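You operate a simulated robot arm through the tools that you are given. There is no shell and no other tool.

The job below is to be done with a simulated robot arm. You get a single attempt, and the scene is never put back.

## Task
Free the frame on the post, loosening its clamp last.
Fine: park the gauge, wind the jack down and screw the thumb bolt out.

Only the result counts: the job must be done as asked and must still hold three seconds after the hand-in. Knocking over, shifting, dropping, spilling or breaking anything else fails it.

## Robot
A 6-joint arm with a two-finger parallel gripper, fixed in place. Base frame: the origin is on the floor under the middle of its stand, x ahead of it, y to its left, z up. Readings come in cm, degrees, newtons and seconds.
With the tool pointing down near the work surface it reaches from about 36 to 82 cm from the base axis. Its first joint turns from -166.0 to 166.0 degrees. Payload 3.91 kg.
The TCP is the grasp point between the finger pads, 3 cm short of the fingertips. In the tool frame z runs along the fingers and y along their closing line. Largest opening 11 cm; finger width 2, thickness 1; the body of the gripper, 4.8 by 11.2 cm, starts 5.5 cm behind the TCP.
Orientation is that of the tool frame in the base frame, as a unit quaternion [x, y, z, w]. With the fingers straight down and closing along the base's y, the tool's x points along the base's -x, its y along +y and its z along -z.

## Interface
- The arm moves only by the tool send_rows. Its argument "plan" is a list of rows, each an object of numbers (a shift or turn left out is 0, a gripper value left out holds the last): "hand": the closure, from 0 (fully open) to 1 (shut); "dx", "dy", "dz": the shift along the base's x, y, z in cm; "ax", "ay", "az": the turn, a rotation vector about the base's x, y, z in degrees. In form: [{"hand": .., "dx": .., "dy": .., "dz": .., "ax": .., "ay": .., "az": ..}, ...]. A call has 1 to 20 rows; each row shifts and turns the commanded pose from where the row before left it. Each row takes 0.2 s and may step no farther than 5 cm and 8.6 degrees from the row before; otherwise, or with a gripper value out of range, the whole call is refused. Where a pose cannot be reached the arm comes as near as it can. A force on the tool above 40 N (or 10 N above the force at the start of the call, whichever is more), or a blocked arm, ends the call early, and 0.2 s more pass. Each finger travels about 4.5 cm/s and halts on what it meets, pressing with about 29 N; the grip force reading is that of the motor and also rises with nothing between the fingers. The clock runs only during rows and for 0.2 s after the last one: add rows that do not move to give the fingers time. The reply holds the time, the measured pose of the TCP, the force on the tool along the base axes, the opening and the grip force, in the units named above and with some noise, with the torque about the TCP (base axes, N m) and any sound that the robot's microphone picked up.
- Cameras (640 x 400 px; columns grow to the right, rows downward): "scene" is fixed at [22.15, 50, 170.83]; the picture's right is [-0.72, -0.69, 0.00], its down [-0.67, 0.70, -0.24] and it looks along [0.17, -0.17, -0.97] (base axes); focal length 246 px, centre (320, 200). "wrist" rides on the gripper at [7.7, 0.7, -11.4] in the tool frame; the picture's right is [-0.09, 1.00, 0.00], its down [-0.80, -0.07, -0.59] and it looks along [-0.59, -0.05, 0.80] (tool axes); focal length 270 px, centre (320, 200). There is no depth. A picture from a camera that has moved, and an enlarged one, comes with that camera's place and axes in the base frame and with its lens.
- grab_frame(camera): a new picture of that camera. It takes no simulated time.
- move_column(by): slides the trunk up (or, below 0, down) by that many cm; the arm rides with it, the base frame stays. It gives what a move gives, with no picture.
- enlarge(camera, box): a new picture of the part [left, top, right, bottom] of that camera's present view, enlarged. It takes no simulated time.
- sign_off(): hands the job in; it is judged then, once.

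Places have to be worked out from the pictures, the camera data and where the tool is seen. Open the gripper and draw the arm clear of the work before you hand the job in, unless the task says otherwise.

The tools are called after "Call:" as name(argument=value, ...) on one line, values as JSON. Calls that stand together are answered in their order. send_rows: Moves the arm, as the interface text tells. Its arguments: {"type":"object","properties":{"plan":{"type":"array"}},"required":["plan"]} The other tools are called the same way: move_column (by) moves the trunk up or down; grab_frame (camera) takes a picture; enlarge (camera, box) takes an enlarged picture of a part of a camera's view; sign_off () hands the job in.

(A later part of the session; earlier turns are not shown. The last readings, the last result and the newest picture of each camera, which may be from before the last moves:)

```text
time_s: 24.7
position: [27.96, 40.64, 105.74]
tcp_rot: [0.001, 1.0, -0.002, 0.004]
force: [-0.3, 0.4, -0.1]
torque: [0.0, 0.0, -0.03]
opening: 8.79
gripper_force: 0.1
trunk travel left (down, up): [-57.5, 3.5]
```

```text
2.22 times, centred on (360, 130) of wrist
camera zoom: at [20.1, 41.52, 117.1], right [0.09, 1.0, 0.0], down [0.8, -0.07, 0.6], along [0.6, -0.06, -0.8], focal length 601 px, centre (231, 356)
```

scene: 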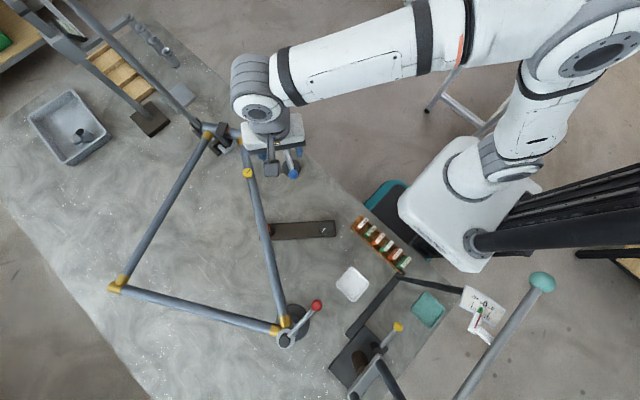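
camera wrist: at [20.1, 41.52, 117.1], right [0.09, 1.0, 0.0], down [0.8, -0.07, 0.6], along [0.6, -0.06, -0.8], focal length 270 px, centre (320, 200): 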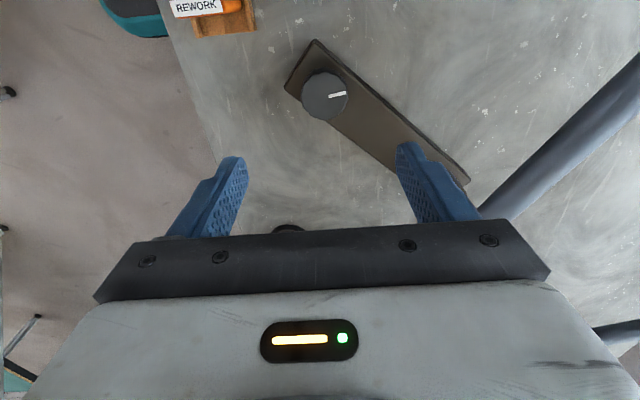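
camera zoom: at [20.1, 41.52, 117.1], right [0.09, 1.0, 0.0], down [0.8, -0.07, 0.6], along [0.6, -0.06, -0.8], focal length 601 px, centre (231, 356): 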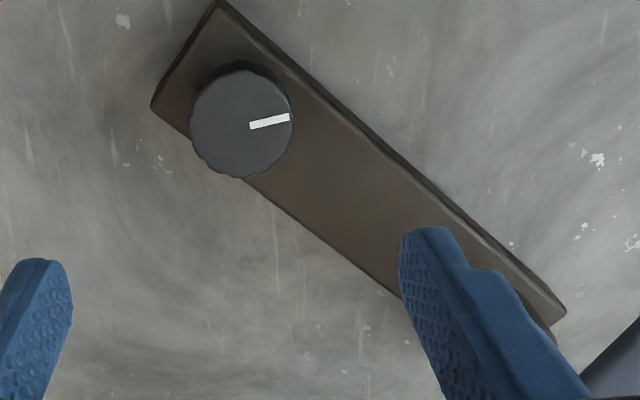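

The knob's top is about 5 cm across at roughly (28.4, 41.0, 86.7). I'll descend partway and check the alignment again.

Call:
send_rows(plan=[{"dx": 0.4, "dy": 0.4, "dz": -3}, {"dz": -4}, {"dz": -3}])

Call:
grab_frame(camera="wrist")

Call:
enlarge(camera="wrist", box=[220, 60, 420, 240])

Call:
enlarge(camera="scene", box=[240, 205, 304, 245])

```text
time_s: 25.5
position: [28.62, 41.16, 95.78]
tcp_rot: [0.002, 1.0, -0.001, 0.004]
force: [0.2, -0.1, -0.5]
torque: [0.04, -0.03, 0.04]
opening: 8.78
gripper_force: 0.1
trunk travel left (down, up): [-57.5, 3.5]
```

```text
taken
camera wrist: at [20.65, 42.03, 107.21], right [0.09, 1.0, 0.0], down [0.8, -0.07, 0.6], along [0.6, -0.06, -0.8], focal length 270 px, centre (320, 200)
```

wrist: 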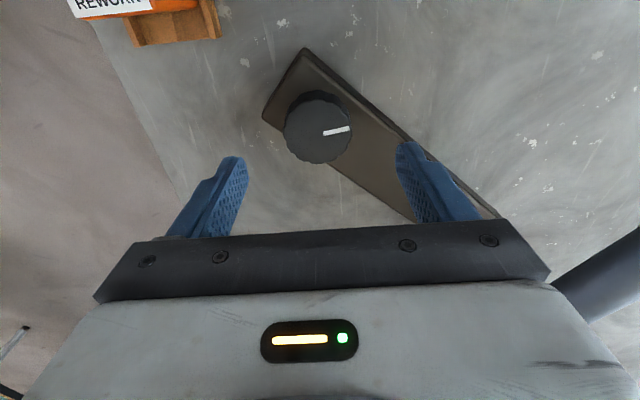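

```text
2.22 times, centred on (320, 150) of wrist
camera zoom: at [20.65, 42.03, 107.21], right [0.09, 1.0, 0.0], down [0.8, -0.07, 0.6], along [0.6, -0.06, -0.8], focal length 601 px, centre (320, 311)
```

zoom: 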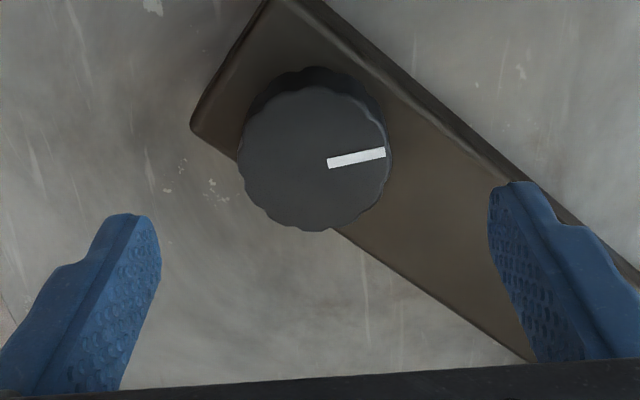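

```text
10.00 times, centred on (272, 225) of scene
camera zoom: at [22.15, 50.0, 170.83], right [-0.72, -0.69, 0.0], down [-0.67, 0.7, -0.24], along [0.17, -0.17, -0.97], focal length 2459 px, centre (800, -50)
```

zoom: 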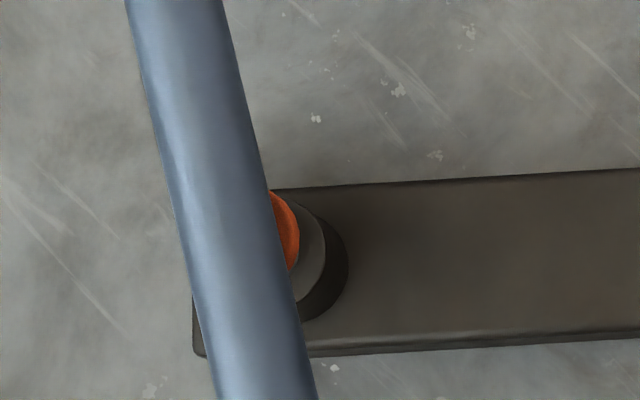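

The knob is centred under the TCP to within a couple of millimetres. I'll descend in small steps so the fingertips surround the knob just above the box.

Call:
send_rows(plan=[{"dz": -3}, {"dz": -2}, {"dz": -1.5}, {"dz": -0.8}, {}])

Call:
grab_frame(camera="wrist")

```text
time_s: 26.2
position: [28.39, 41.14, 90.41]
tcp_rot: [0.002, 1.0, -0.001, 0.005]
force: [-5.3, -1.0, 13.1]
torque: [-0.21, 0.27, 0.12]
opening: 8.63
gripper_force: 0.2
trunk travel left (down, up): [-57.5, 3.5]
stopped in row 3: the force on the tool passed its limit at 53 N (the readings are from after the stop); the commanded pose is now the measured one
```

```text
taken
camera wrist: at [20.42, 41.96, 101.79], right [0.09, 1.0, 0.0], down [0.79, -0.07, 0.6], along [0.6, -0.06, -0.8], focal length 270 px, centre (320, 200)
```

wrist: 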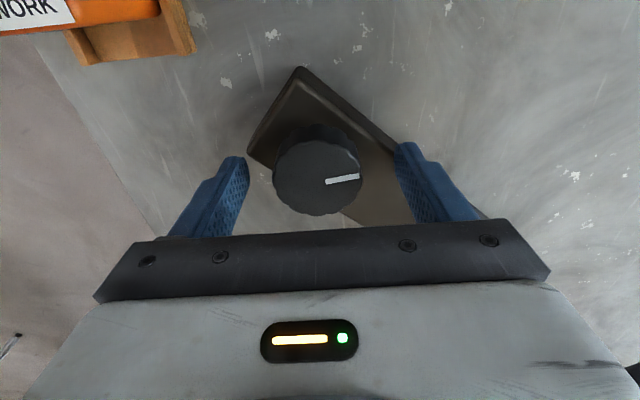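

Contact stopped the descent with the fingertips at z≈87.4, so the box top is slightly higher than I estimated. I'll raise 0.4 cm and close on the knob, which is still centred.

Call:
send_rows(plan=[{"dz": 0.4}, {}, {"hand": 0.4}, {"hand": 0.6}, {"hand": 0.7}, {}])

Call:
enlarge(camera="wrist", box=[220, 60, 420, 240])

```text
time_s: 27.6
position: [28.5, 41.08, 90.57]
tcp_rot: [0.001, 1.0, -0.002, 0.005]
force: [1.0, -7.5, -0.7]
torque: [-0.4, 0.02, 0.05]
opening: 4.52
gripper_force: 45.0
trunk travel left (down, up): [-57.5, 3.5]
```

```text
2.22 times, centred on (320, 150) of wrist
camera zoom: at [20.53, 41.91, 102.05], right [0.09, 1.0, 0.0], down [0.8, -0.07, 0.6], along [0.6, -0.06, -0.8], focal length 601 px, centre (320, 311)
```

zoom: 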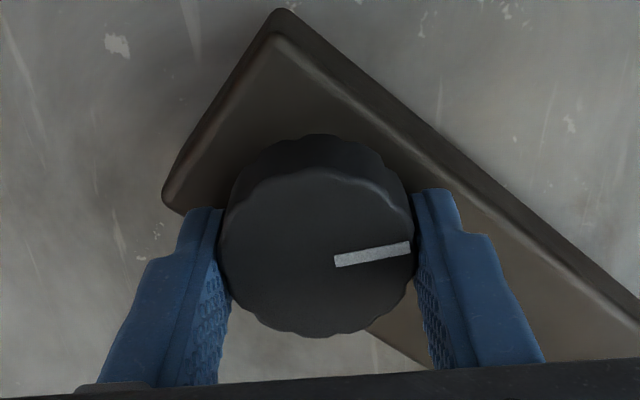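

The knob is gripped (4.5 cm across). I'll try a 24° counter-clockwise turn and then check the pad and torque.

Call:
send_rows(plan=[{"az": 4}, {"az": 5}, {"az": 5}, {"az": 5}, {"az": 5}, {}])

Call:
enlarge(camera="wrist", box=[220, 60, 420, 240])

Call:
enlarge(camera="scene", box=[240, 205, 304, 245])

```text
time_s: 29.0
position: [28.43, 41.15, 90.57]
tcp_rot: [-0.207, 0.978, -0.001, 0.007]
force: [-12.3, 9.7, -8.1]
torque: [0.63, 0.67, -0.04]
opening: 4.5
gripper_force: 45.7
trunk travel left (down, up): [-57.5, 3.5]
```

```text
2.22 times, centred on (320, 150) of wrist
camera zoom: at [20.83, 38.82, 102.04], right [-0.32, 0.95, 0.0], down [0.75, 0.26, 0.6], along [0.57, 0.19, -0.8], focal length 601 px, centre (320, 311)
```

zoom: 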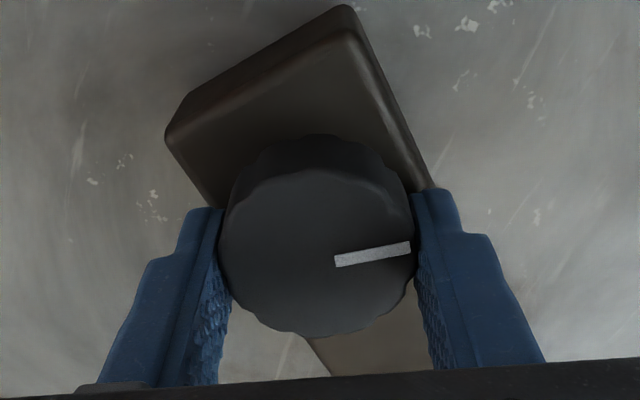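

```text
10.00 times, centred on (272, 225) of scene
camera zoom: at [22.15, 50.0, 170.83], right [-0.72, -0.69, 0.0], down [-0.67, 0.7, -0.24], along [0.17, -0.17, -0.97], focal length 2459 px, centre (800, -50)
```

zoom: 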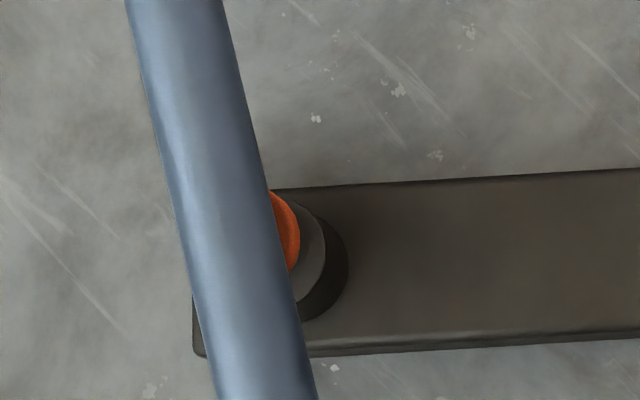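

The knob turned with the gripper and the orange edge seems to have shifted slightly downward-right, which would mean the pad is lowering. I'll turn another 40°, with a small shift to relieve the side load, and compare.

Call:
send_rows(plan=[{"dx": -0.1, "dy": 0.08, "az": 5}, {"az": 5}, {"az": 5}, {"az": 5}, {"az": 5}, {"az": 5}, {"az": 5}, {"az": 5}, {}])

Call:
enlarge(camera="scene", box=[240, 205, 304, 245])

Call:
enlarge(camera="wrist", box=[220, 60, 420, 240])

```text
time_s: 31.0
position: [28.2, 41.47, 90.65]
tcp_rot: [-0.529, 0.849, 0.0, 0.006]
force: [-24.1, 24.4, -5.9]
torque: [1.05, 0.45, -0.12]
opening: 4.53
gripper_force: 44.7
trunk travel left (down, up): [-57.5, 3.5]
```

```text
10.00 times, centred on (272, 225) of scene
camera zoom: at [22.15, 50.0, 170.83], right [-0.72, -0.69, 0.0], down [-0.67, 0.7, -0.24], along [0.17, -0.17, -0.97], focal length 2459 px, centre (800, -50)
```

zoom: 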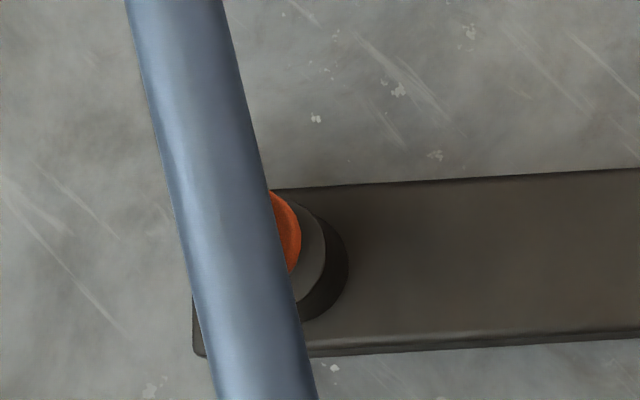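

```text
2.22 times, centred on (320, 150) of wrist
camera zoom: at [23.95, 34.88, 102.05], right [-0.86, 0.52, 0.0], down [0.41, 0.68, 0.6], along [0.31, 0.51, -0.8], focal length 601 px, centre (320, 311)
```

zoom: 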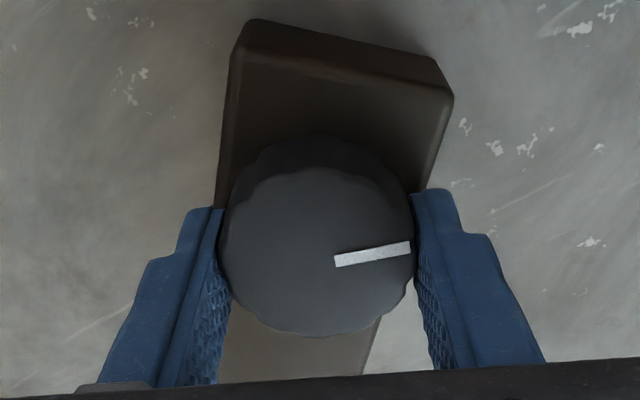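

The pad is lowering, so counter-clockwise is right. The side load shows the knob axis is really near (27.95, 41.08), so I'll open, recentre there and turn back to regrip for longer strokes.

Call:
send_rows(plan=[{"hand": 0.2}, {"hand": 0.2}, {"hand": 0.2}, {"dx": -0.13, "dy": -0.2}, {"dx": -0.12, "dy": -0.19, "az": -8}, {"az": -8}, {"az": -8}, {"az": -8}, {"az": -8}, {"az": -8}, {"az": -8}, {"az": -8}, {"az": -8}, {"az": -8}, {"az": -8}, {"az": -8}, {"az": -8}, {"az": -8}, {"az": -8}, {"az": -8}])

Call:
enlarge(camera="wrist", box=[220, 60, 420, 240])

```text
time_s: 35.2
position: [28.14, 40.77, 90.59]
tcp_rot: [0.533, 0.846, -0.004, 0.003]
force: [-0.2, 0.5, -0.2]
torque: [0.01, 0.0, 0.0]
opening: 8.8
gripper_force: 0.1
trunk travel left (down, up): [-57.5, 3.5]
```

```text
2.22 times, centred on (320, 150) of wrist
camera zoom: at [25.21, 48.28, 102.1], right [0.94, 0.35, 0.0], down [0.28, -0.75, 0.6], along [0.21, -0.56, -0.8], focal length 601 px, centre (320, 311)
```

zoom: 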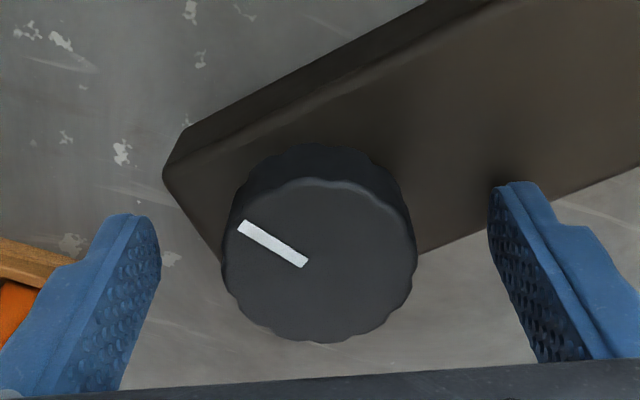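

Triangulating from three yaw angles puts the knob axis at (27.83, 41.18) with its top at z≈89.9. I'll recentre there, grip and wind counter-clockwise through a long stroke.

Call:
send_rows(plan=[{"dx": -0.3, "dy": 0.4}, {"hand": 0.5}, {"hand": 0.7}, {"hand": 0.7}, {"hand": 0.7}, {"hand": 0.7}])

Call:
send_rows(plan=[{"az": 5}, {"az": 7}, {"az": 7}, {"az": 7}, {"az": 7}, {"az": 7}, {"az": 7}, {"az": 7}, {"az": 7}, {"az": 7}, {"az": 7}, {"az": 7}, {"az": 7}, {"az": 7}, {"az": 7}, {"az": 7}, {"az": 7}, {"az": 7}, {"az": 7}, {}])

Call:
enlarge(camera="wrist", box=[220, 60, 420, 240])

Call:
enlarge(camera="scene", box=[240, 205, 304, 245])

```text
time_s: 36.6
position: [27.89, 41.22, 90.76]
tcp_rot: [0.531, 0.847, -0.003, 0.003]
force: [5.0, 3.5, -0.4]
torque: [0.14, -0.18, -0.02]
opening: 4.54
gripper_force: 44.7
trunk travel left (down, up): [-57.5, 3.5]
```

```text
time_s: 40.8
position: [28.05, 41.18, 90.76]
tcp_rot: [-0.55, 0.835, 0.004, 0.007]
force: [14.5, -8.5, 12.6]
torque: [-0.2, -0.38, -0.75]
opening: 4.54
gripper_force: 44.6
trunk travel left (down, up): [-57.5, 3.5]
```

```text
2.22 times, centred on (320, 150) of wrist
camera zoom: at [24.19, 34.39, 102.16], right [-0.88, 0.47, 0.0], down [0.38, 0.7, 0.61], along [0.29, 0.54, -0.79], focal length 601 px, centre (320, 311)
```

zoom: 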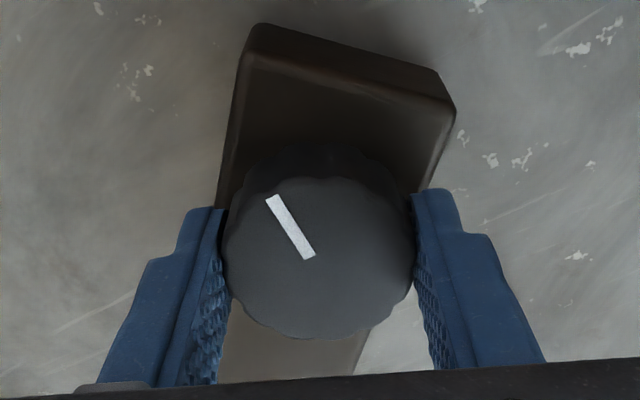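

```text
10.00 times, centred on (272, 225) of scene
camera zoom: at [22.15, 50.0, 170.83], right [-0.72, -0.69, 0.0], down [-0.67, 0.7, -0.24], along [0.17, -0.17, -0.97], focal length 2459 px, centre (800, -50)
```

zoom: 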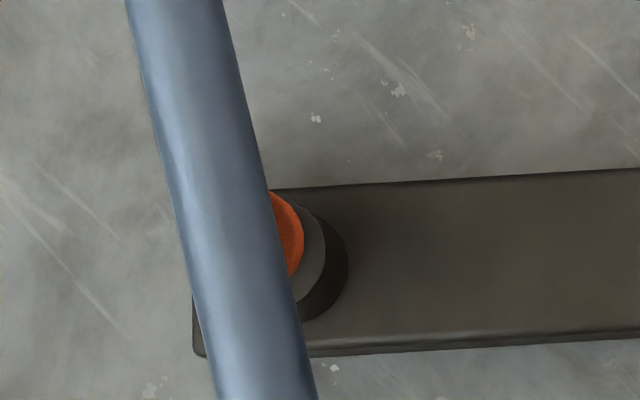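

The last part of the stroke slipped against a −0.75 N·m torque, which suggests the jack reached its lower stop. I'll release and return to my earlier viewpoint to compare the pad with the baseline picture.

Call:
send_rows(plan=[{"hand": 0.2}, {"hand": 0.2}, {"hand": 0.2}, {"dz": 2}, {"dz": 4, "az": -7}, {"dz": 4, "az": -8, "dy": 1}, {"dz": 4, "az": -8, "dy": 1}, {"dz": 4, "az": -8, "dy": 1}, {"dz": 3, "az": -8, "dy": 1}, {"dz": 3, "az": -8, "dy": 1}, {"az": -8, "dy": 1}, {"az": -8, "dy": 1}, {"az": -3.7, "dy": 1, "dx": 1}, {"ay": -7.5, "dy": 0.5, "dx": 1.3}, {"ay": -7.5}, {"ay": -7.5}, {"ay": -7.5}])

Call:
grab_frame(camera="wrist")

Call:
enlarge(camera="wrist", box=[200, 0, 460, 180])

```text
time_s: 44.4
position: [30.09, 49.67, 114.69]
tcp_rot: [-0.001, 0.964, -0.001, 0.265]
force: [0.1, -0.3, 1.1]
torque: [0.0, 0.02, -0.01]
opening: 8.8
gripper_force: 0.2
trunk travel left (down, up): [-57.5, 3.5]
```

```text
taken
camera wrist: at [17.46, 50.54, 120.65], right [0.08, 1.0, 0.04], down [0.39, -0.07, 0.92], along [0.92, -0.05, -0.39], focal length 270 px, centre (320, 200)
```

wrist: 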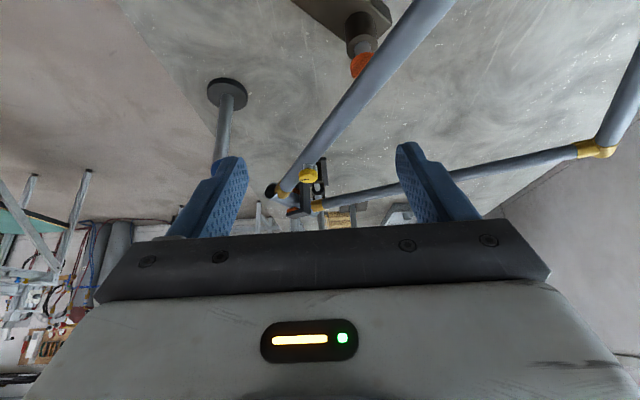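

```text
2.22 times, centred on (330, 90) of wrist
camera zoom: at [17.46, 50.54, 120.65], right [0.08, 1.0, 0.04], down [0.39, -0.07, 0.92], along [0.92, -0.05, -0.39], focal length 601 px, centre (298, 444)
```

zoom: 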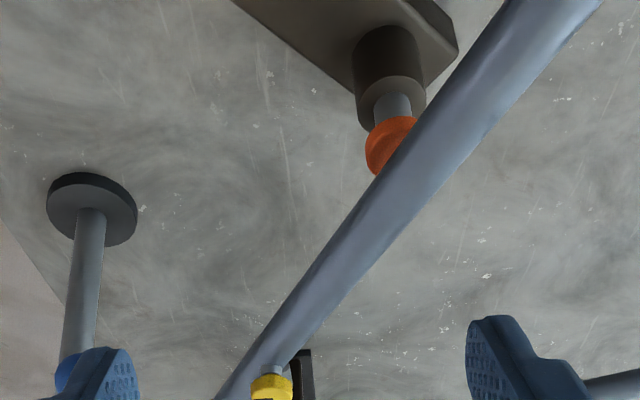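

The pad is clearly lower than in the baseline, but some screw shaft still shows between pad and collar. I'll go back to the knob and try to wind further counter-clockwise.

Call:
send_rows(plan=[{"ay": 7.5}, {"ay": 7.5}, {"ay": 7.5}, {"ay": 8, "dx": -1.1, "dy": -1.5}, {"dx": -1.1, "dy": -2, "az": -8}, {"dy": -2, "az": -8}, {"dy": -2, "az": -8}, {"dy": -1, "az": -8}, {"az": -8, "dz": -3}, {"az": -8, "dz": -3}, {"az": -8, "dz": -3}, {"az": -4, "dz": -3}, {"dz": -2}, {}])

Call:
grab_frame(camera="wrist")

```text
time_s: 47.4
position: [27.84, 41.29, 100.7]
tcp_rot: [0.499, 0.866, -0.002, 0.002]
force: [-0.9, 0.5, 0.7]
torque: [0.0, 0.0, 0.0]
opening: 8.77
gripper_force: 0.1
trunk travel left (down, up): [-57.5, 3.5]
```

```text
taken
camera wrist: at [24.54, 48.43, 112.07], right [0.91, 0.42, 0.0], down [0.34, -0.73, 0.6], along [0.25, -0.54, -0.8], focal length 270 px, centre (320, 200)
```

wrist: 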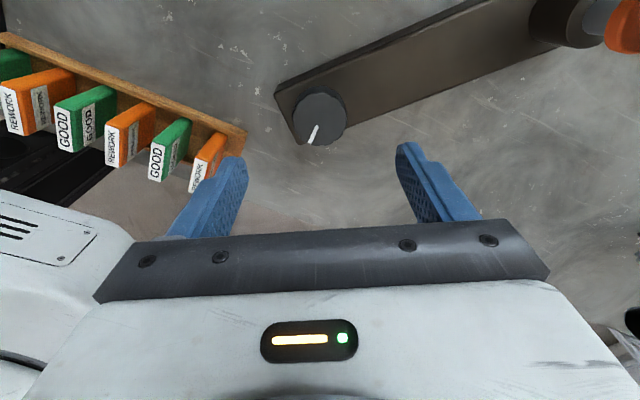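

The knob's pointer has moved about 173° from its start. I'll descend to the same grasp height and grip it again.

Call:
send_rows(plan=[{"dz": -4, "dy": -0.1}, {"dz": -3}, {"dz": -2}, {"dz": -1}, {"hand": 0.5}, {"hand": 0.7}, {"hand": 0.8}, {"hand": 0.8}, {"hand": 0.8}])

Call:
send_rows(plan=[{"az": 4}, {"az": 4}, {"az": 4}, {"az": 4}, {"az": 4}, {"az": 4}, {"az": 4}, {"az": 4}, {}])

Call:
enlarge(camera="wrist", box=[220, 60, 420, 240])

Call:
enlarge(camera="scene", box=[240, 205, 304, 245])

```text
time_s: 49.4
position: [27.93, 41.12, 90.53]
tcp_rot: [0.499, 0.866, -0.002, -0.001]
force: [0.3, -0.5, -3.6]
torque: [0.21, -0.03, -0.02]
opening: 4.54
gripper_force: 45.3
trunk travel left (down, up): [-57.5, 3.5]
```

```text
time_s: 51.4
position: [27.81, 41.13, 90.68]
tcp_rot: [0.24, 0.971, -0.003, 0.0]
force: [-6.0, -5.3, -2.8]
torque: [-0.2, 0.06, -0.4]
opening: 4.52
gripper_force: 44.7
trunk travel left (down, up): [-57.5, 3.5]
```

```text
2.22 times, centred on (320, 150) of wrist
camera zoom: at [21.22, 45.47, 102.14], right [0.54, 0.84, 0.0], down [0.68, -0.43, 0.6], along [0.5, -0.33, -0.8], focal length 601 px, centre (320, 311)
```

zoom: 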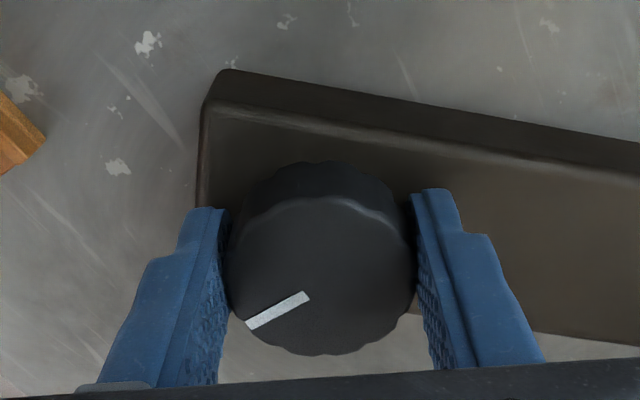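

```text
10.00 times, centred on (272, 225) of scene
camera zoom: at [22.15, 50.0, 170.83], right [-0.72, -0.69, 0.0], down [-0.67, 0.7, -0.24], along [0.17, -0.17, -0.97], focal length 2459 px, centre (800, -50)
```

zoom: 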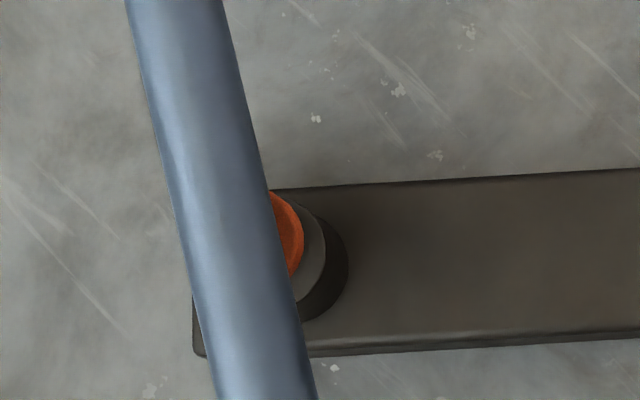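

The pointer hasn't moved beyond ~270° while the grip slipped, so the jack is at its lower stop. I'll release, rise, and go look at the thumb bolt.

Call:
send_rows(plan=[{"hand": 0.3}, {"hand": 0.2}, {"hand": 0.2}, {"dz": 3}, {"dz": 5}, {"dz": 5}, {"dz": 5}, {"dz": 5}, {"dz": 5}, {"dx": 3.5, "dy": 0.6, "az": 4}, {"dx": 3.5, "dy": 0.6, "az": 4}, {"dx": 3.5, "dy": 0.6, "az": 4}, {"dx": 3.5, "dy": 0.6, "az": 4}, {"dx": 3.5, "dy": 0.6, "az": 4}, {"dx": 3.5, "dy": 0.6, "az": 4}, {"dx": 3.5, "dy": 0.6, "az": 4}])

Call:
grab_frame(camera="wrist")

Call:
grab_frame(camera="scene")

```text
time_s: 54.8
position: [52.82, 45.45, 118.55]
tcp_rot: [-0.002, 1.0, -0.002, 0.0]
force: [1.1, 0.2, 0.3]
torque: [-0.02, 0.03, 0.04]
opening: 8.8
gripper_force: 0.2
trunk travel left (down, up): [-57.5, 3.5]
```

```text
taken
camera wrist: at [44.87, 46.16, 130.0], right [0.08, 1.0, 0.0], down [0.8, -0.07, 0.6], along [0.59, -0.05, -0.8], focal length 270 px, centre (320, 200)
```

wrist: 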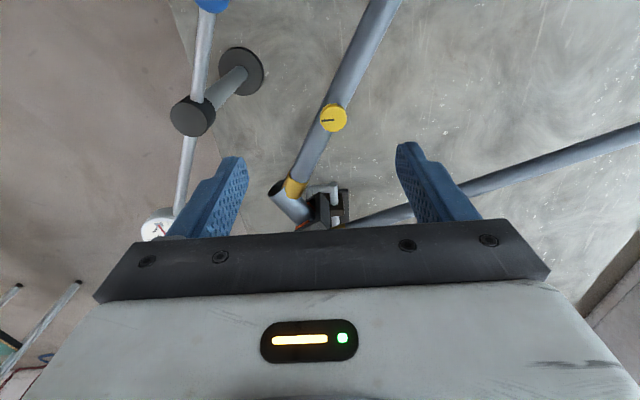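

```text
taken
```

scene: 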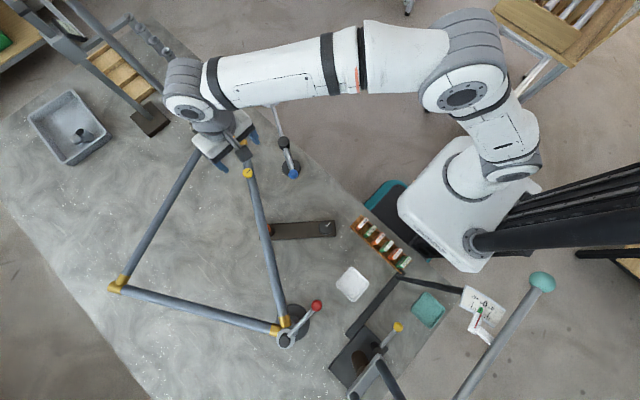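

The gauge is parked and the frame is undisturbed. The bolt head is near (54.2, 46.7, 104). I'll centre over it and turn to the start yaw (−70°) for a second sighting.

Call:
enlarge(camera="wrist", box=[260, 60, 420, 180])

Call:
send_rows(plan=[{"dx": 0.5, "dy": 0.4, "az": -7.8}, {"dx": 0.5, "dy": 0.4, "az": -7.8}, {"dx": 0.4, "dy": 0.4, "az": -7.8}, {"az": -7.8}, {"az": -7.8}, {"az": -7.8}, {"az": -7.8}, {"az": -7.8}, {"az": -7.6}, {}])

Call:
grab_frame(camera="wrist")

Call:
enlarge(camera="wrist", box=[240, 60, 400, 180])

```text
3.33 times, centred on (340, 120) of wrist
camera zoom: at [44.87, 46.16, 130.0], right [0.08, 1.0, 0.0], down [0.8, -0.07, 0.6], along [0.59, -0.05, -0.8], focal length 901 px, centre (253, 467)
```

zoom: 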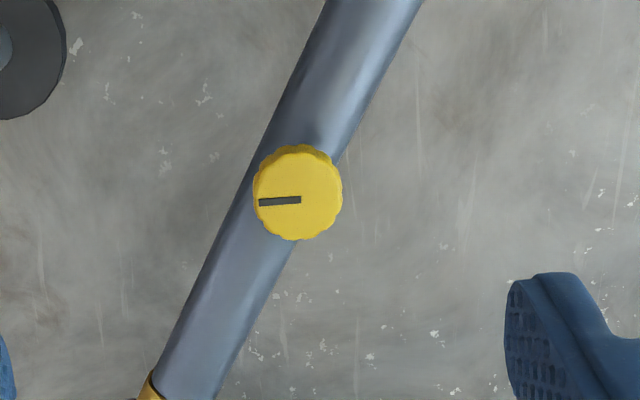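

```text
time_s: 57.0
position: [53.9, 46.54, 118.6]
tcp_rot: [0.573, 0.819, -0.002, 0.0]
force: [0.9, -0.3, 0.0]
torque: [0.04, 0.0, 0.02]
opening: 8.79
gripper_force: 0.0
trunk travel left (down, up): [-57.5, 3.5]
```

```text
taken
camera wrist: at [51.75, 54.19, 130.07], right [0.97, 0.26, 0.0], down [0.21, -0.78, 0.6], along [0.15, -0.58, -0.8], focal length 270 px, centre (320, 200)
```

wrist: 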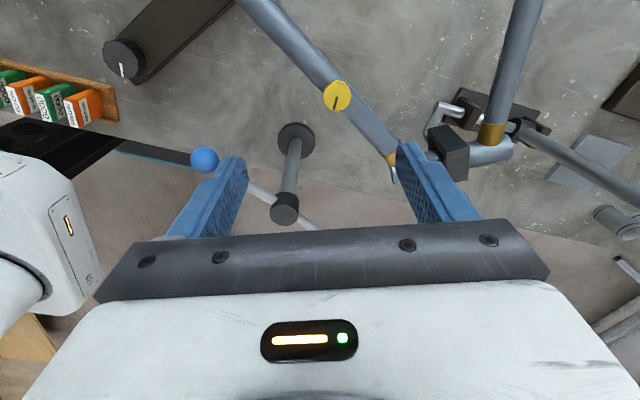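

```text
3.33 times, centred on (320, 120) of wrist
camera zoom: at [51.75, 54.19, 130.07], right [0.97, 0.26, 0.0], down [0.21, -0.78, 0.6], along [0.15, -0.58, -0.8], focal length 901 px, centre (320, 467)
```

zoom: 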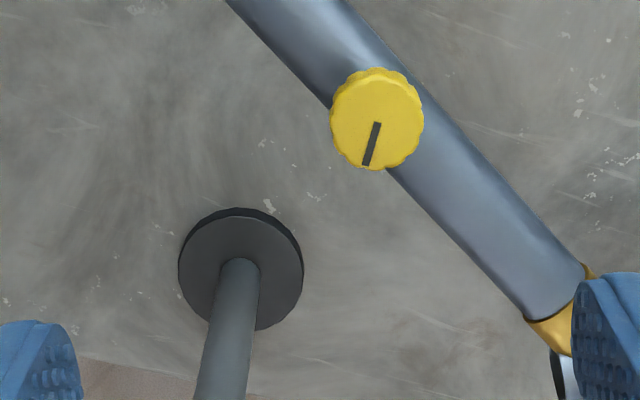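

Combining four wrist sightings puts the bolt head's top at about (55.4, 46.7, 100.9), 2.9 cm in diameter. I'll move over it and go down partway to check the alignment.

Call:
send_rows(plan=[{"dx": 0.75, "dy": 0.1, "hand": 0.4}, {"dx": 0.75, "dy": 0.1}, {"dz": -3}, {"dz": -3}, {"dz": -2.5}, {}])

Call:
grab_frame(camera="wrist")

Call:
enlarge(camera="wrist", box=[240, 80, 400, 200])

```text
time_s: 58.4
position: [55.46, 46.68, 110.11]
tcp_rot: [0.572, 0.82, -0.001, 0.0]
force: [0.0, -0.5, 0.5]
torque: [0.0, -0.02, 0.02]
opening: 6.61
gripper_force: 0.0
trunk travel left (down, up): [-57.5, 3.5]
```

```text
taken
camera wrist: at [53.24, 54.3, 121.67], right [0.97, 0.26, 0.0], down [0.21, -0.78, 0.6], along [0.15, -0.58, -0.8], focal length 270 px, centre (320, 200)
```

wrist: 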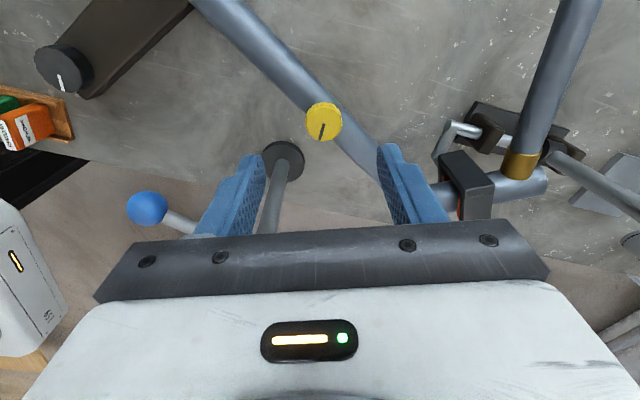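

```text
3.33 times, centred on (320, 140) of wrist
camera zoom: at [53.24, 54.3, 121.67], right [0.97, 0.26, 0.0], down [0.21, -0.78, 0.6], along [0.15, -0.58, -0.8], focal length 901 px, centre (320, 400)
```

zoom: 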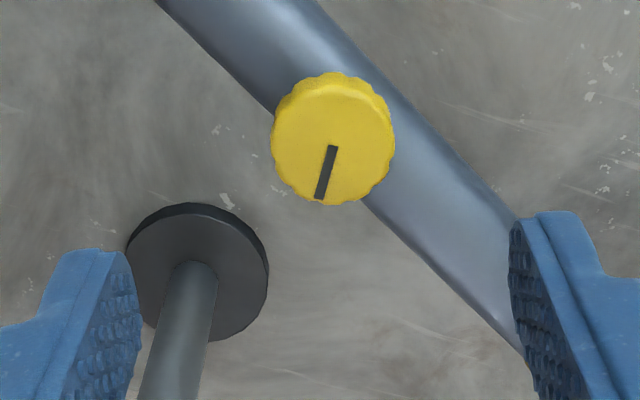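

The bolt is centred to within 2 mm. I'll make that correction and descend gently until the fingertips overlap the upper part of the head.

Call:
send_rows(plan=[{"dx": 0.05, "dy": 0.15, "dz": -2}, {"dz": -2}, {"dz": -1.5}, {"dz": -0.8}, {"dz": -0.4}, {}])

Call:
enlarge(camera="wrist", box=[220, 80, 420, 240])

```text
time_s: 59.8
position: [55.42, 46.85, 103.57]
tcp_rot: [0.573, 0.819, -0.002, -0.001]
force: [-0.8, 0.0, 0.2]
torque: [-0.02, -0.01, 0.02]
opening: 6.6
gripper_force: 0.1
trunk travel left (down, up): [-57.5, 3.5]
```

```text
2.50 times, centred on (320, 160) of wrist
camera zoom: at [53.27, 54.45, 114.99], right [0.97, 0.26, 0.0], down [0.21, -0.78, 0.6], along [0.15, -0.58, -0.8], focal length 676 px, centre (320, 300)
```

zoom: 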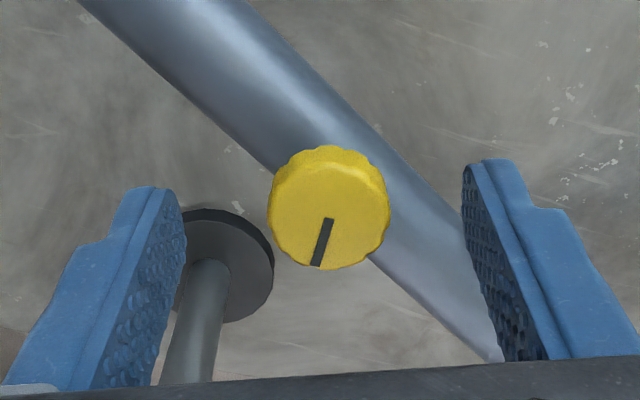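

Still centred. I'll lower another 0.6 cm so the tips span the head's thickness, then close on it.

Call:
send_rows(plan=[{"dz": -0.3}, {"dz": -0.3}, {}, {"hand": 0.6}, {"hand": 0.75}, {"hand": 0.8}, {"hand": 0.8}, {}])

Call:
enlarge(camera="wrist", box=[220, 80, 420, 240])

```text
time_s: 61.6
position: [55.54, 46.82, 102.97]
tcp_rot: [0.573, 0.82, -0.001, 0.0]
force: [8.7, 4.1, 0.9]
torque: [0.17, -0.25, 0.03]
opening: 2.84
gripper_force: 45.0
trunk travel left (down, up): [-57.5, 3.5]
```

```text
2.50 times, centred on (320, 160) of wrist
camera zoom: at [53.43, 54.48, 114.38], right [0.97, 0.26, 0.0], down [0.21, -0.78, 0.6], along [0.15, -0.58, -0.8], focal length 676 px, centre (320, 300)
```

zoom: 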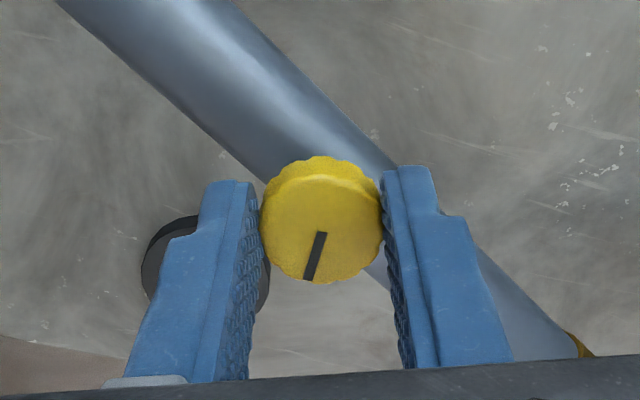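

The head is gripped (2.84 cm). I'll turn 35° counter-clockwise, easing the slight side load, and check the torque and marker.

Call:
send_rows(plan=[{"dx": 0.08, "dy": 0.03}, {"az": 5}, {"az": 5}, {"az": 5}, {"az": 5}, {"az": 5}, {"az": 5}, {"az": 5}, {}])

Call:
enlarge(camera="wrist", box=[220, 80, 420, 240])

```text
time_s: 63.6
position: [55.33, 46.78, 102.88]
tcp_rot: [0.299, 0.954, -0.002, 0.0]
force: [-3.8, -12.5, 6.6]
torque: [-0.41, 0.19, -0.06]
opening: 2.82
gripper_force: 45.0
trunk travel left (down, up): [-57.5, 3.5]
```

```text
2.50 times, centred on (320, 160) of wrist
camera zoom: at [49.32, 51.86, 114.39], right [0.64, 0.77, 0.0], down [0.62, -0.51, 0.6], along [0.46, -0.38, -0.8], focal length 676 px, centre (320, 300)
```

zoom: 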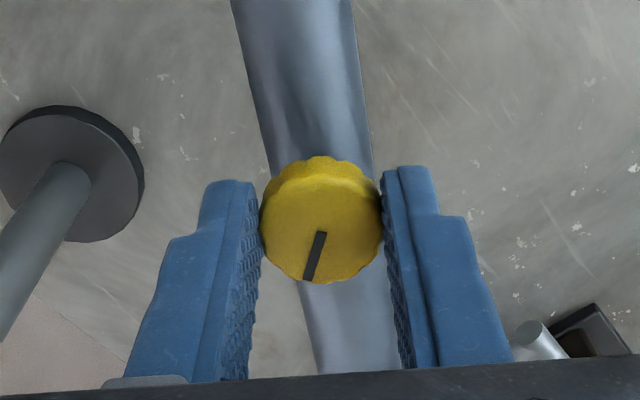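

The bolt is turning with almost no torque and rising slightly (Fz +6.6 N). I'll keep unscrewing, following upward a little and correcting the side load.

Call:
send_rows(plan=[{"dx": -0.05, "dy": -0.09, "dz": 0.05}, {"az": 6, "dz": 0.015}, {"az": 6, "dz": 0.015}, {"az": 6, "dz": 0.015}, {"az": 6, "dz": 0.015}, {"az": 6, "dz": 0.015}, {"az": 6, "dz": 0.015}, {"az": 6, "dz": 0.015}, {}])

Call:
send_rows(plan=[{"az": 6, "dz": 0.01}, {"az": 6, "dz": 0.01}, {"az": 6, "dz": 0.01}, {"az": 6, "dz": 0.01}, {"az": 6, "dz": 0.01}, {"az": 6, "dz": 0.01}, {}])

Call:
enlarge(camera="wrist", box=[220, 80, 420, 240])

```text
time_s: 65.6
position: [55.29, 46.4, 103.01]
tcp_rot: [-0.061, 0.998, -0.001, 0.0]
force: [-14.6, -24.5, -7.7]
torque: [-0.68, 0.4, -0.08]
opening: 2.83
gripper_force: 44.7
trunk travel left (down, up): [-57.5, 3.5]
```

```text
time_s: 67.1
position: [55.45, 46.28, 102.98]
tcp_rot: [-0.363, 0.932, -0.004, -0.003]
force: [-1.1, -12.2, 3.2]
torque: [-1.2, 0.26, -0.02]
opening: 2.82
gripper_force: 45.1
trunk travel left (down, up): [-57.5, 3.5]
stopped in row 7: the force on the tool passed its limit at 40 N (the readings are from after the stop); the commanded pose is now the measured one
```

```text
2.50 times, centred on (320, 160) of wrist
camera zoom: at [49.19, 41.82, 114.55], right [-0.61, 0.79, -0.01], down [0.64, 0.5, 0.59], along [0.47, 0.36, -0.81], focal length 676 px, centre (320, 300)
```

zoom: 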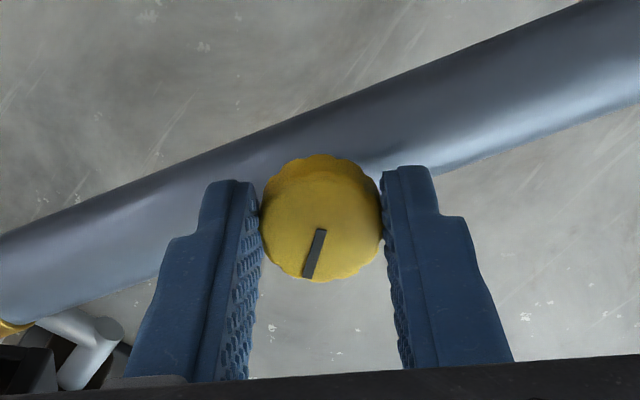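

The bolt has turned about 112°, but side load built up, so my centring is a little off. I'll open, back off the load, and look at where the head sits before the next stroke.

Call:
send_rows(plan=[{"hand": 0.6}, {"hand": 0.5}, {"hand": 0.5}, {}])

Call:
enlarge(camera="wrist", box=[220, 80, 420, 240])

Call:
enlarge(camera="scene", box=[180, 100, 340, 200])

```text
time_s: 68.1
position: [55.33, 46.56, 102.99]
tcp_rot: [-0.364, 0.931, -0.003, -0.002]
force: [-0.6, 0.0, 0.2]
torque: [0.0, 0.0, 0.0]
opening: 5.49
gripper_force: 0.0
trunk travel left (down, up): [-57.5, 3.5]
```

```text
2.50 times, centred on (320, 160) of wrist
camera zoom: at [49.16, 42.09, 114.45], right [-0.61, 0.79, 0.0], down [0.64, 0.49, 0.59], along [0.47, 0.36, -0.81], focal length 676 px, centre (320, 300)
```

zoom: 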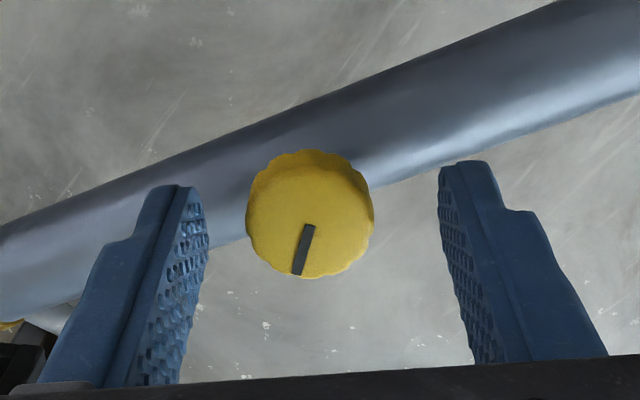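

```text
4.00 times, centred on (260, 150) of scene
camera zoom: at [22.15, 50.0, 170.83], right [-0.72, -0.69, 0.0], down [-0.67, 0.7, -0.24], along [0.17, -0.17, -0.97], focal length 984 px, centre (560, 400)
```

zoom: 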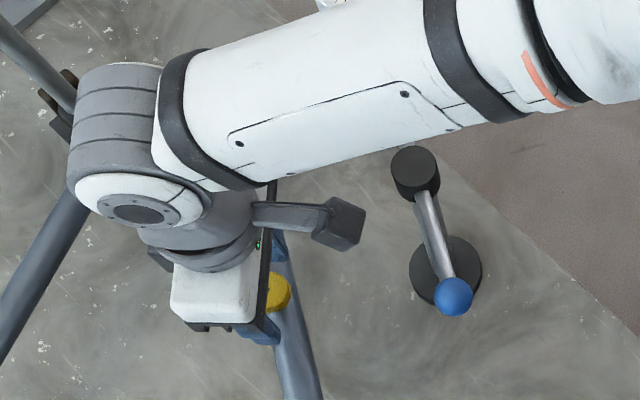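

The head's axis works out to about (55.72, 46.50). I'll recentre on that, turn back to −70° with open fingers, and regrip.

Call:
send_rows(plan=[{"dx": 0.2, "dy": -0.03}, {"dx": 0.19, "dy": -0.03, "az": -7.5}, {"az": -7.5}, {"az": -7.5}, {"az": -7.5}, {"az": -7.5}, {"az": -7.5}, {"az": -7.5}, {"az": -7.5}, {"az": -7.5}, {"az": -7.5}, {"az": -7.5}, {"az": -7.5}, {"az": -7.5}, {"az": -7.5}, {"az": -7.5}, {}])

Call:
enlarge(camera="wrist", box=[220, 80, 420, 240])

```text
time_s: 71.7
position: [55.9, 46.43, 102.87]
tcp_rot: [0.573, 0.819, 0.0, -0.003]
force: [0.8, 0.8, -0.8]
torque: [-0.02, 0.0, 0.0]
opening: 5.48
gripper_force: 0.1
trunk travel left (down, up): [-57.5, 3.5]
```

```text
2.50 times, centred on (320, 160) of wrist
camera zoom: at [53.72, 54.07, 114.41], right [0.97, 0.26, 0.0], down [0.21, -0.78, 0.59], along [0.15, -0.57, -0.81], focal length 676 px, centre (320, 300)
```

zoom: 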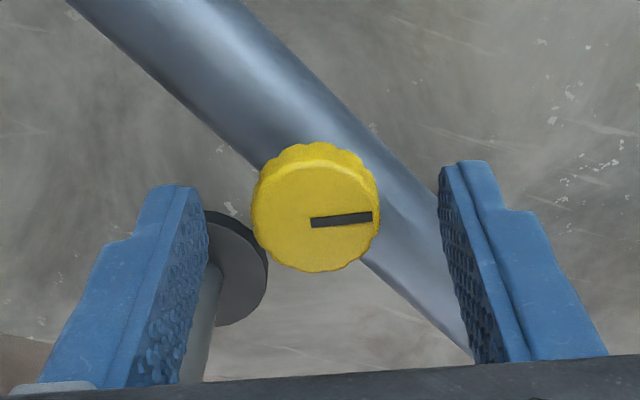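

The marker confirms ~112° of turn and the head is centred fore-aft. I'll shift 0.14 cm along the closing line, lower 0.25 cm for a deeper bite, grip and turn another ~112°.

Call:
send_rows(plan=[{"dx": -0.13, "dy": -0.04, "dz": -0.25}, {"hand": 0.65}, {"hand": 0.8}, {"hand": 0.8}, {"hand": 0.8}, {}])

Call:
send_rows(plan=[{"az": 5}, {"az": 6, "dz": 0.01}, {"az": 6, "dz": 0.01}, {"az": 6, "dz": 0.01}, {"az": 6, "dz": 0.01}, {"az": 6, "dz": 0.01}, {"az": 6, "dz": 0.01}, {"az": 6, "dz": 0.01}, {"az": 6, "dz": 0.01}, {}])

```text
time_s: 73.1
position: [55.69, 46.47, 102.64]
tcp_rot: [0.572, 0.82, 0.001, -0.003]
force: [3.0, 3.0, 1.0]
torque: [0.09, -0.11, -0.02]
opening: 2.86
gripper_force: 45.2
trunk travel left (down, up): [-57.5, 3.5]
```

```text
time_s: 75.3
position: [55.73, 46.43, 102.79]
tcp_rot: [0.144, 0.99, -0.002, -0.003]
force: [2.3, 0.0, -1.4]
torque: [-0.09, -0.15, -0.01]
opening: 2.84
gripper_force: 44.8
trunk travel left (down, up): [-57.5, 3.5]
```

Side forces are now nearly zero, so the centring is good. I'll continue turning on the same grip.

Call:
send_rows(plan=[{"az": 7, "dz": 0.01}, {"az": 7, "dz": 0.01}, {"az": 7, "dz": 0.01}, {"az": 7, "dz": 0.01}, {"az": 7, "dz": 0.01}, {"az": 7, "dz": 0.01}, {"az": 7, "dz": 0.01}, {"az": 7, "dz": 0.01}, {"az": 7, "dz": 0.01}, {"az": 7, "dz": 0.01}, {"az": 7, "dz": 0.01}, {"az": 7, "dz": 0.01}, {"az": 7, "dz": 0.01}, {}])

Call:
enlarge(camera="wrist", box=[220, 80, 420, 240])

```text
time_s: 78.3
position: [55.56, 46.55, 102.77]
tcp_rot: [-0.604, 0.797, -0.003, -0.001]
force: [0.1, -0.4, -5.1]
torque: [-0.22, 0.04, 0.04]
opening: 2.84
gripper_force: 45.2
trunk travel left (down, up): [-57.5, 3.5]
```

```text
2.50 times, centred on (320, 160) of wrist
camera zoom: at [52.78, 39.51, 114.35], right [-0.94, 0.35, 0.0], down [0.28, 0.76, 0.59], along [0.21, 0.55, -0.81], focal length 676 px, centre (320, 300)
```

zoom: 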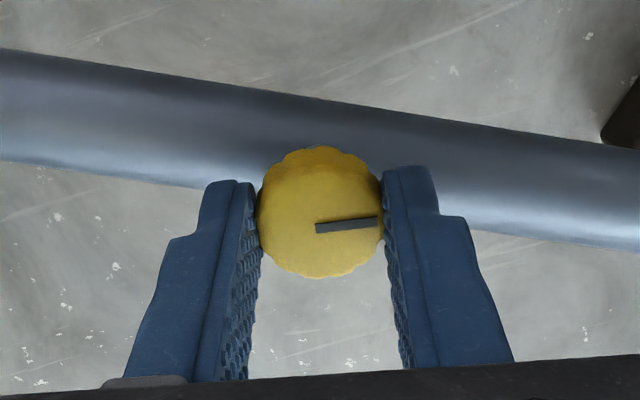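

Turning smoothly, about 257° in total so far. I'll see whether the wrist can go further on this stroke.

Call:
send_rows(plan=[{"az": 7}, {"az": 7}, {"az": 7}, {"az": 7}, {"az": 7}, {"az": 7}, {}])

```text
time_s: 79.9
position: [55.77, 46.48, 102.77]
tcp_rot: [0.849, -0.528, 0.003, 0.0]
force: [-0.2, 2.3, -4.7]
torque: [0.11, 0.05, 0.03]
opening: 2.84
gripper_force: 45.1
trunk travel left (down, up): [-57.5, 3.5]
```

The wrist has more range (now +116°). I'll keep going in this grip.

Call:
send_rows(plan=[{"az": 7}, {"az": 7}, {"az": 7}, {"az": 7}, {"az": 7}, {"az": 7}, {"az": 7}, {"az": 7}, {}])

Call:
enlarge(camera="wrist", box=[220, 80, 420, 240])

Call:
grab_frame(camera="scene")

```text
time_s: 81.9
position: [55.57, 46.53, 102.88]
tcp_rot: [0.998, -0.067, 0.002, -0.002]
force: [-1.4, -0.9, -1.6]
torque: [-0.01, 0.06, -0.04]
opening: 2.82
gripper_force: 44.9
trunk travel left (down, up): [-57.5, 3.5]
```

```text
2.50 times, centred on (320, 160) of wrist
camera zoom: at [63.01, 44.89, 114.41], right [-0.22, -0.98, 0.0], down [-0.79, 0.18, 0.59], along [-0.58, 0.13, -0.81], focal length 676 px, centre (320, 300)
```

zoom: 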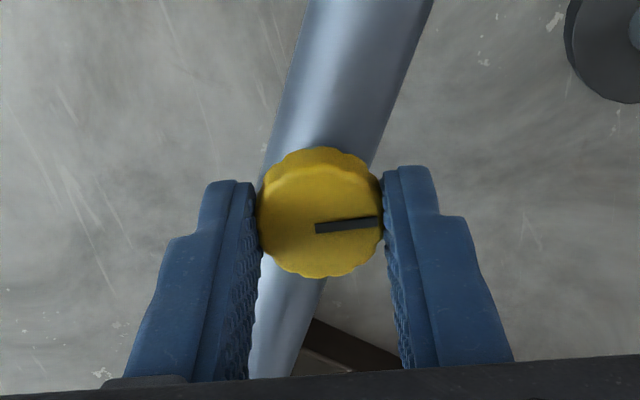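

```text
taken
```

scene: 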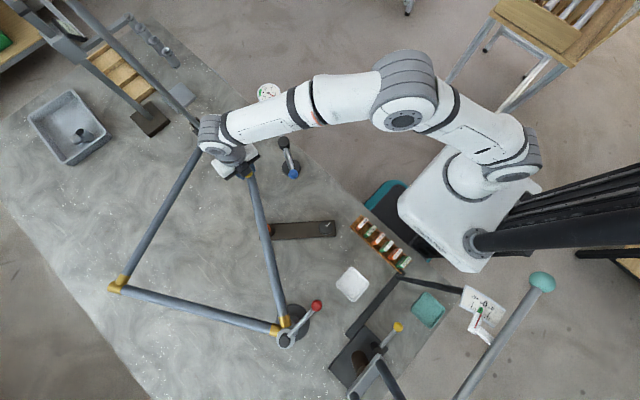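

About 354° turned so far, with no load building up. I'll keep turning on this grip, watching for the wrist's limit.

Call:
send_rows(plan=[{"az": 7, "dz": 0.005}, {"az": 7, "dz": 0.005}, {"az": 7, "dz": 0.005}, {"az": 7, "dz": 0.005}, {"az": 7, "dz": 0.005}, {"az": 7, "dz": 0.005}, {"az": 7, "dz": 0.005}, {"az": 7, "dz": 0.005}, {}])

Call:
enlarge(camera="wrist", box=[220, 80, 420, 240])

```text
time_s: 83.5
position: [55.67, 46.58, 102.97]
tcp_rot: [0.949, 0.315, 0.005, 0.006]
force: [14.3, -11.4, -2.3]
torque: [-0.72, -0.6, -0.04]
opening: 2.9
gripper_force: 45.1
out of reach, approached as far as the arm can: row 7, 8
trunk travel left (down, up): [-57.5, 3.5]
stopped in row 8: the force on the tool passed its limit at 45 N (the readings are from after the stop); the commanded pose is now the measured one
```

```text
2.50 times, centred on (320, 160) of wrist
camera zoom: at [61.92, 50.83, 114.47], right [0.52, -0.85, 0.02], down [-0.69, -0.42, 0.59], along [-0.49, -0.32, -0.81], focal length 676 px, centre (320, 300)
```

zoom: 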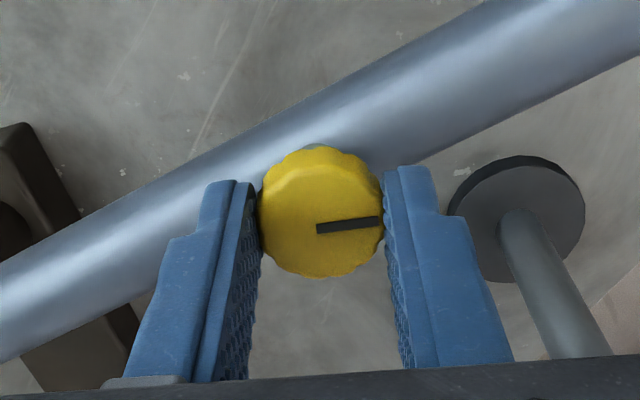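

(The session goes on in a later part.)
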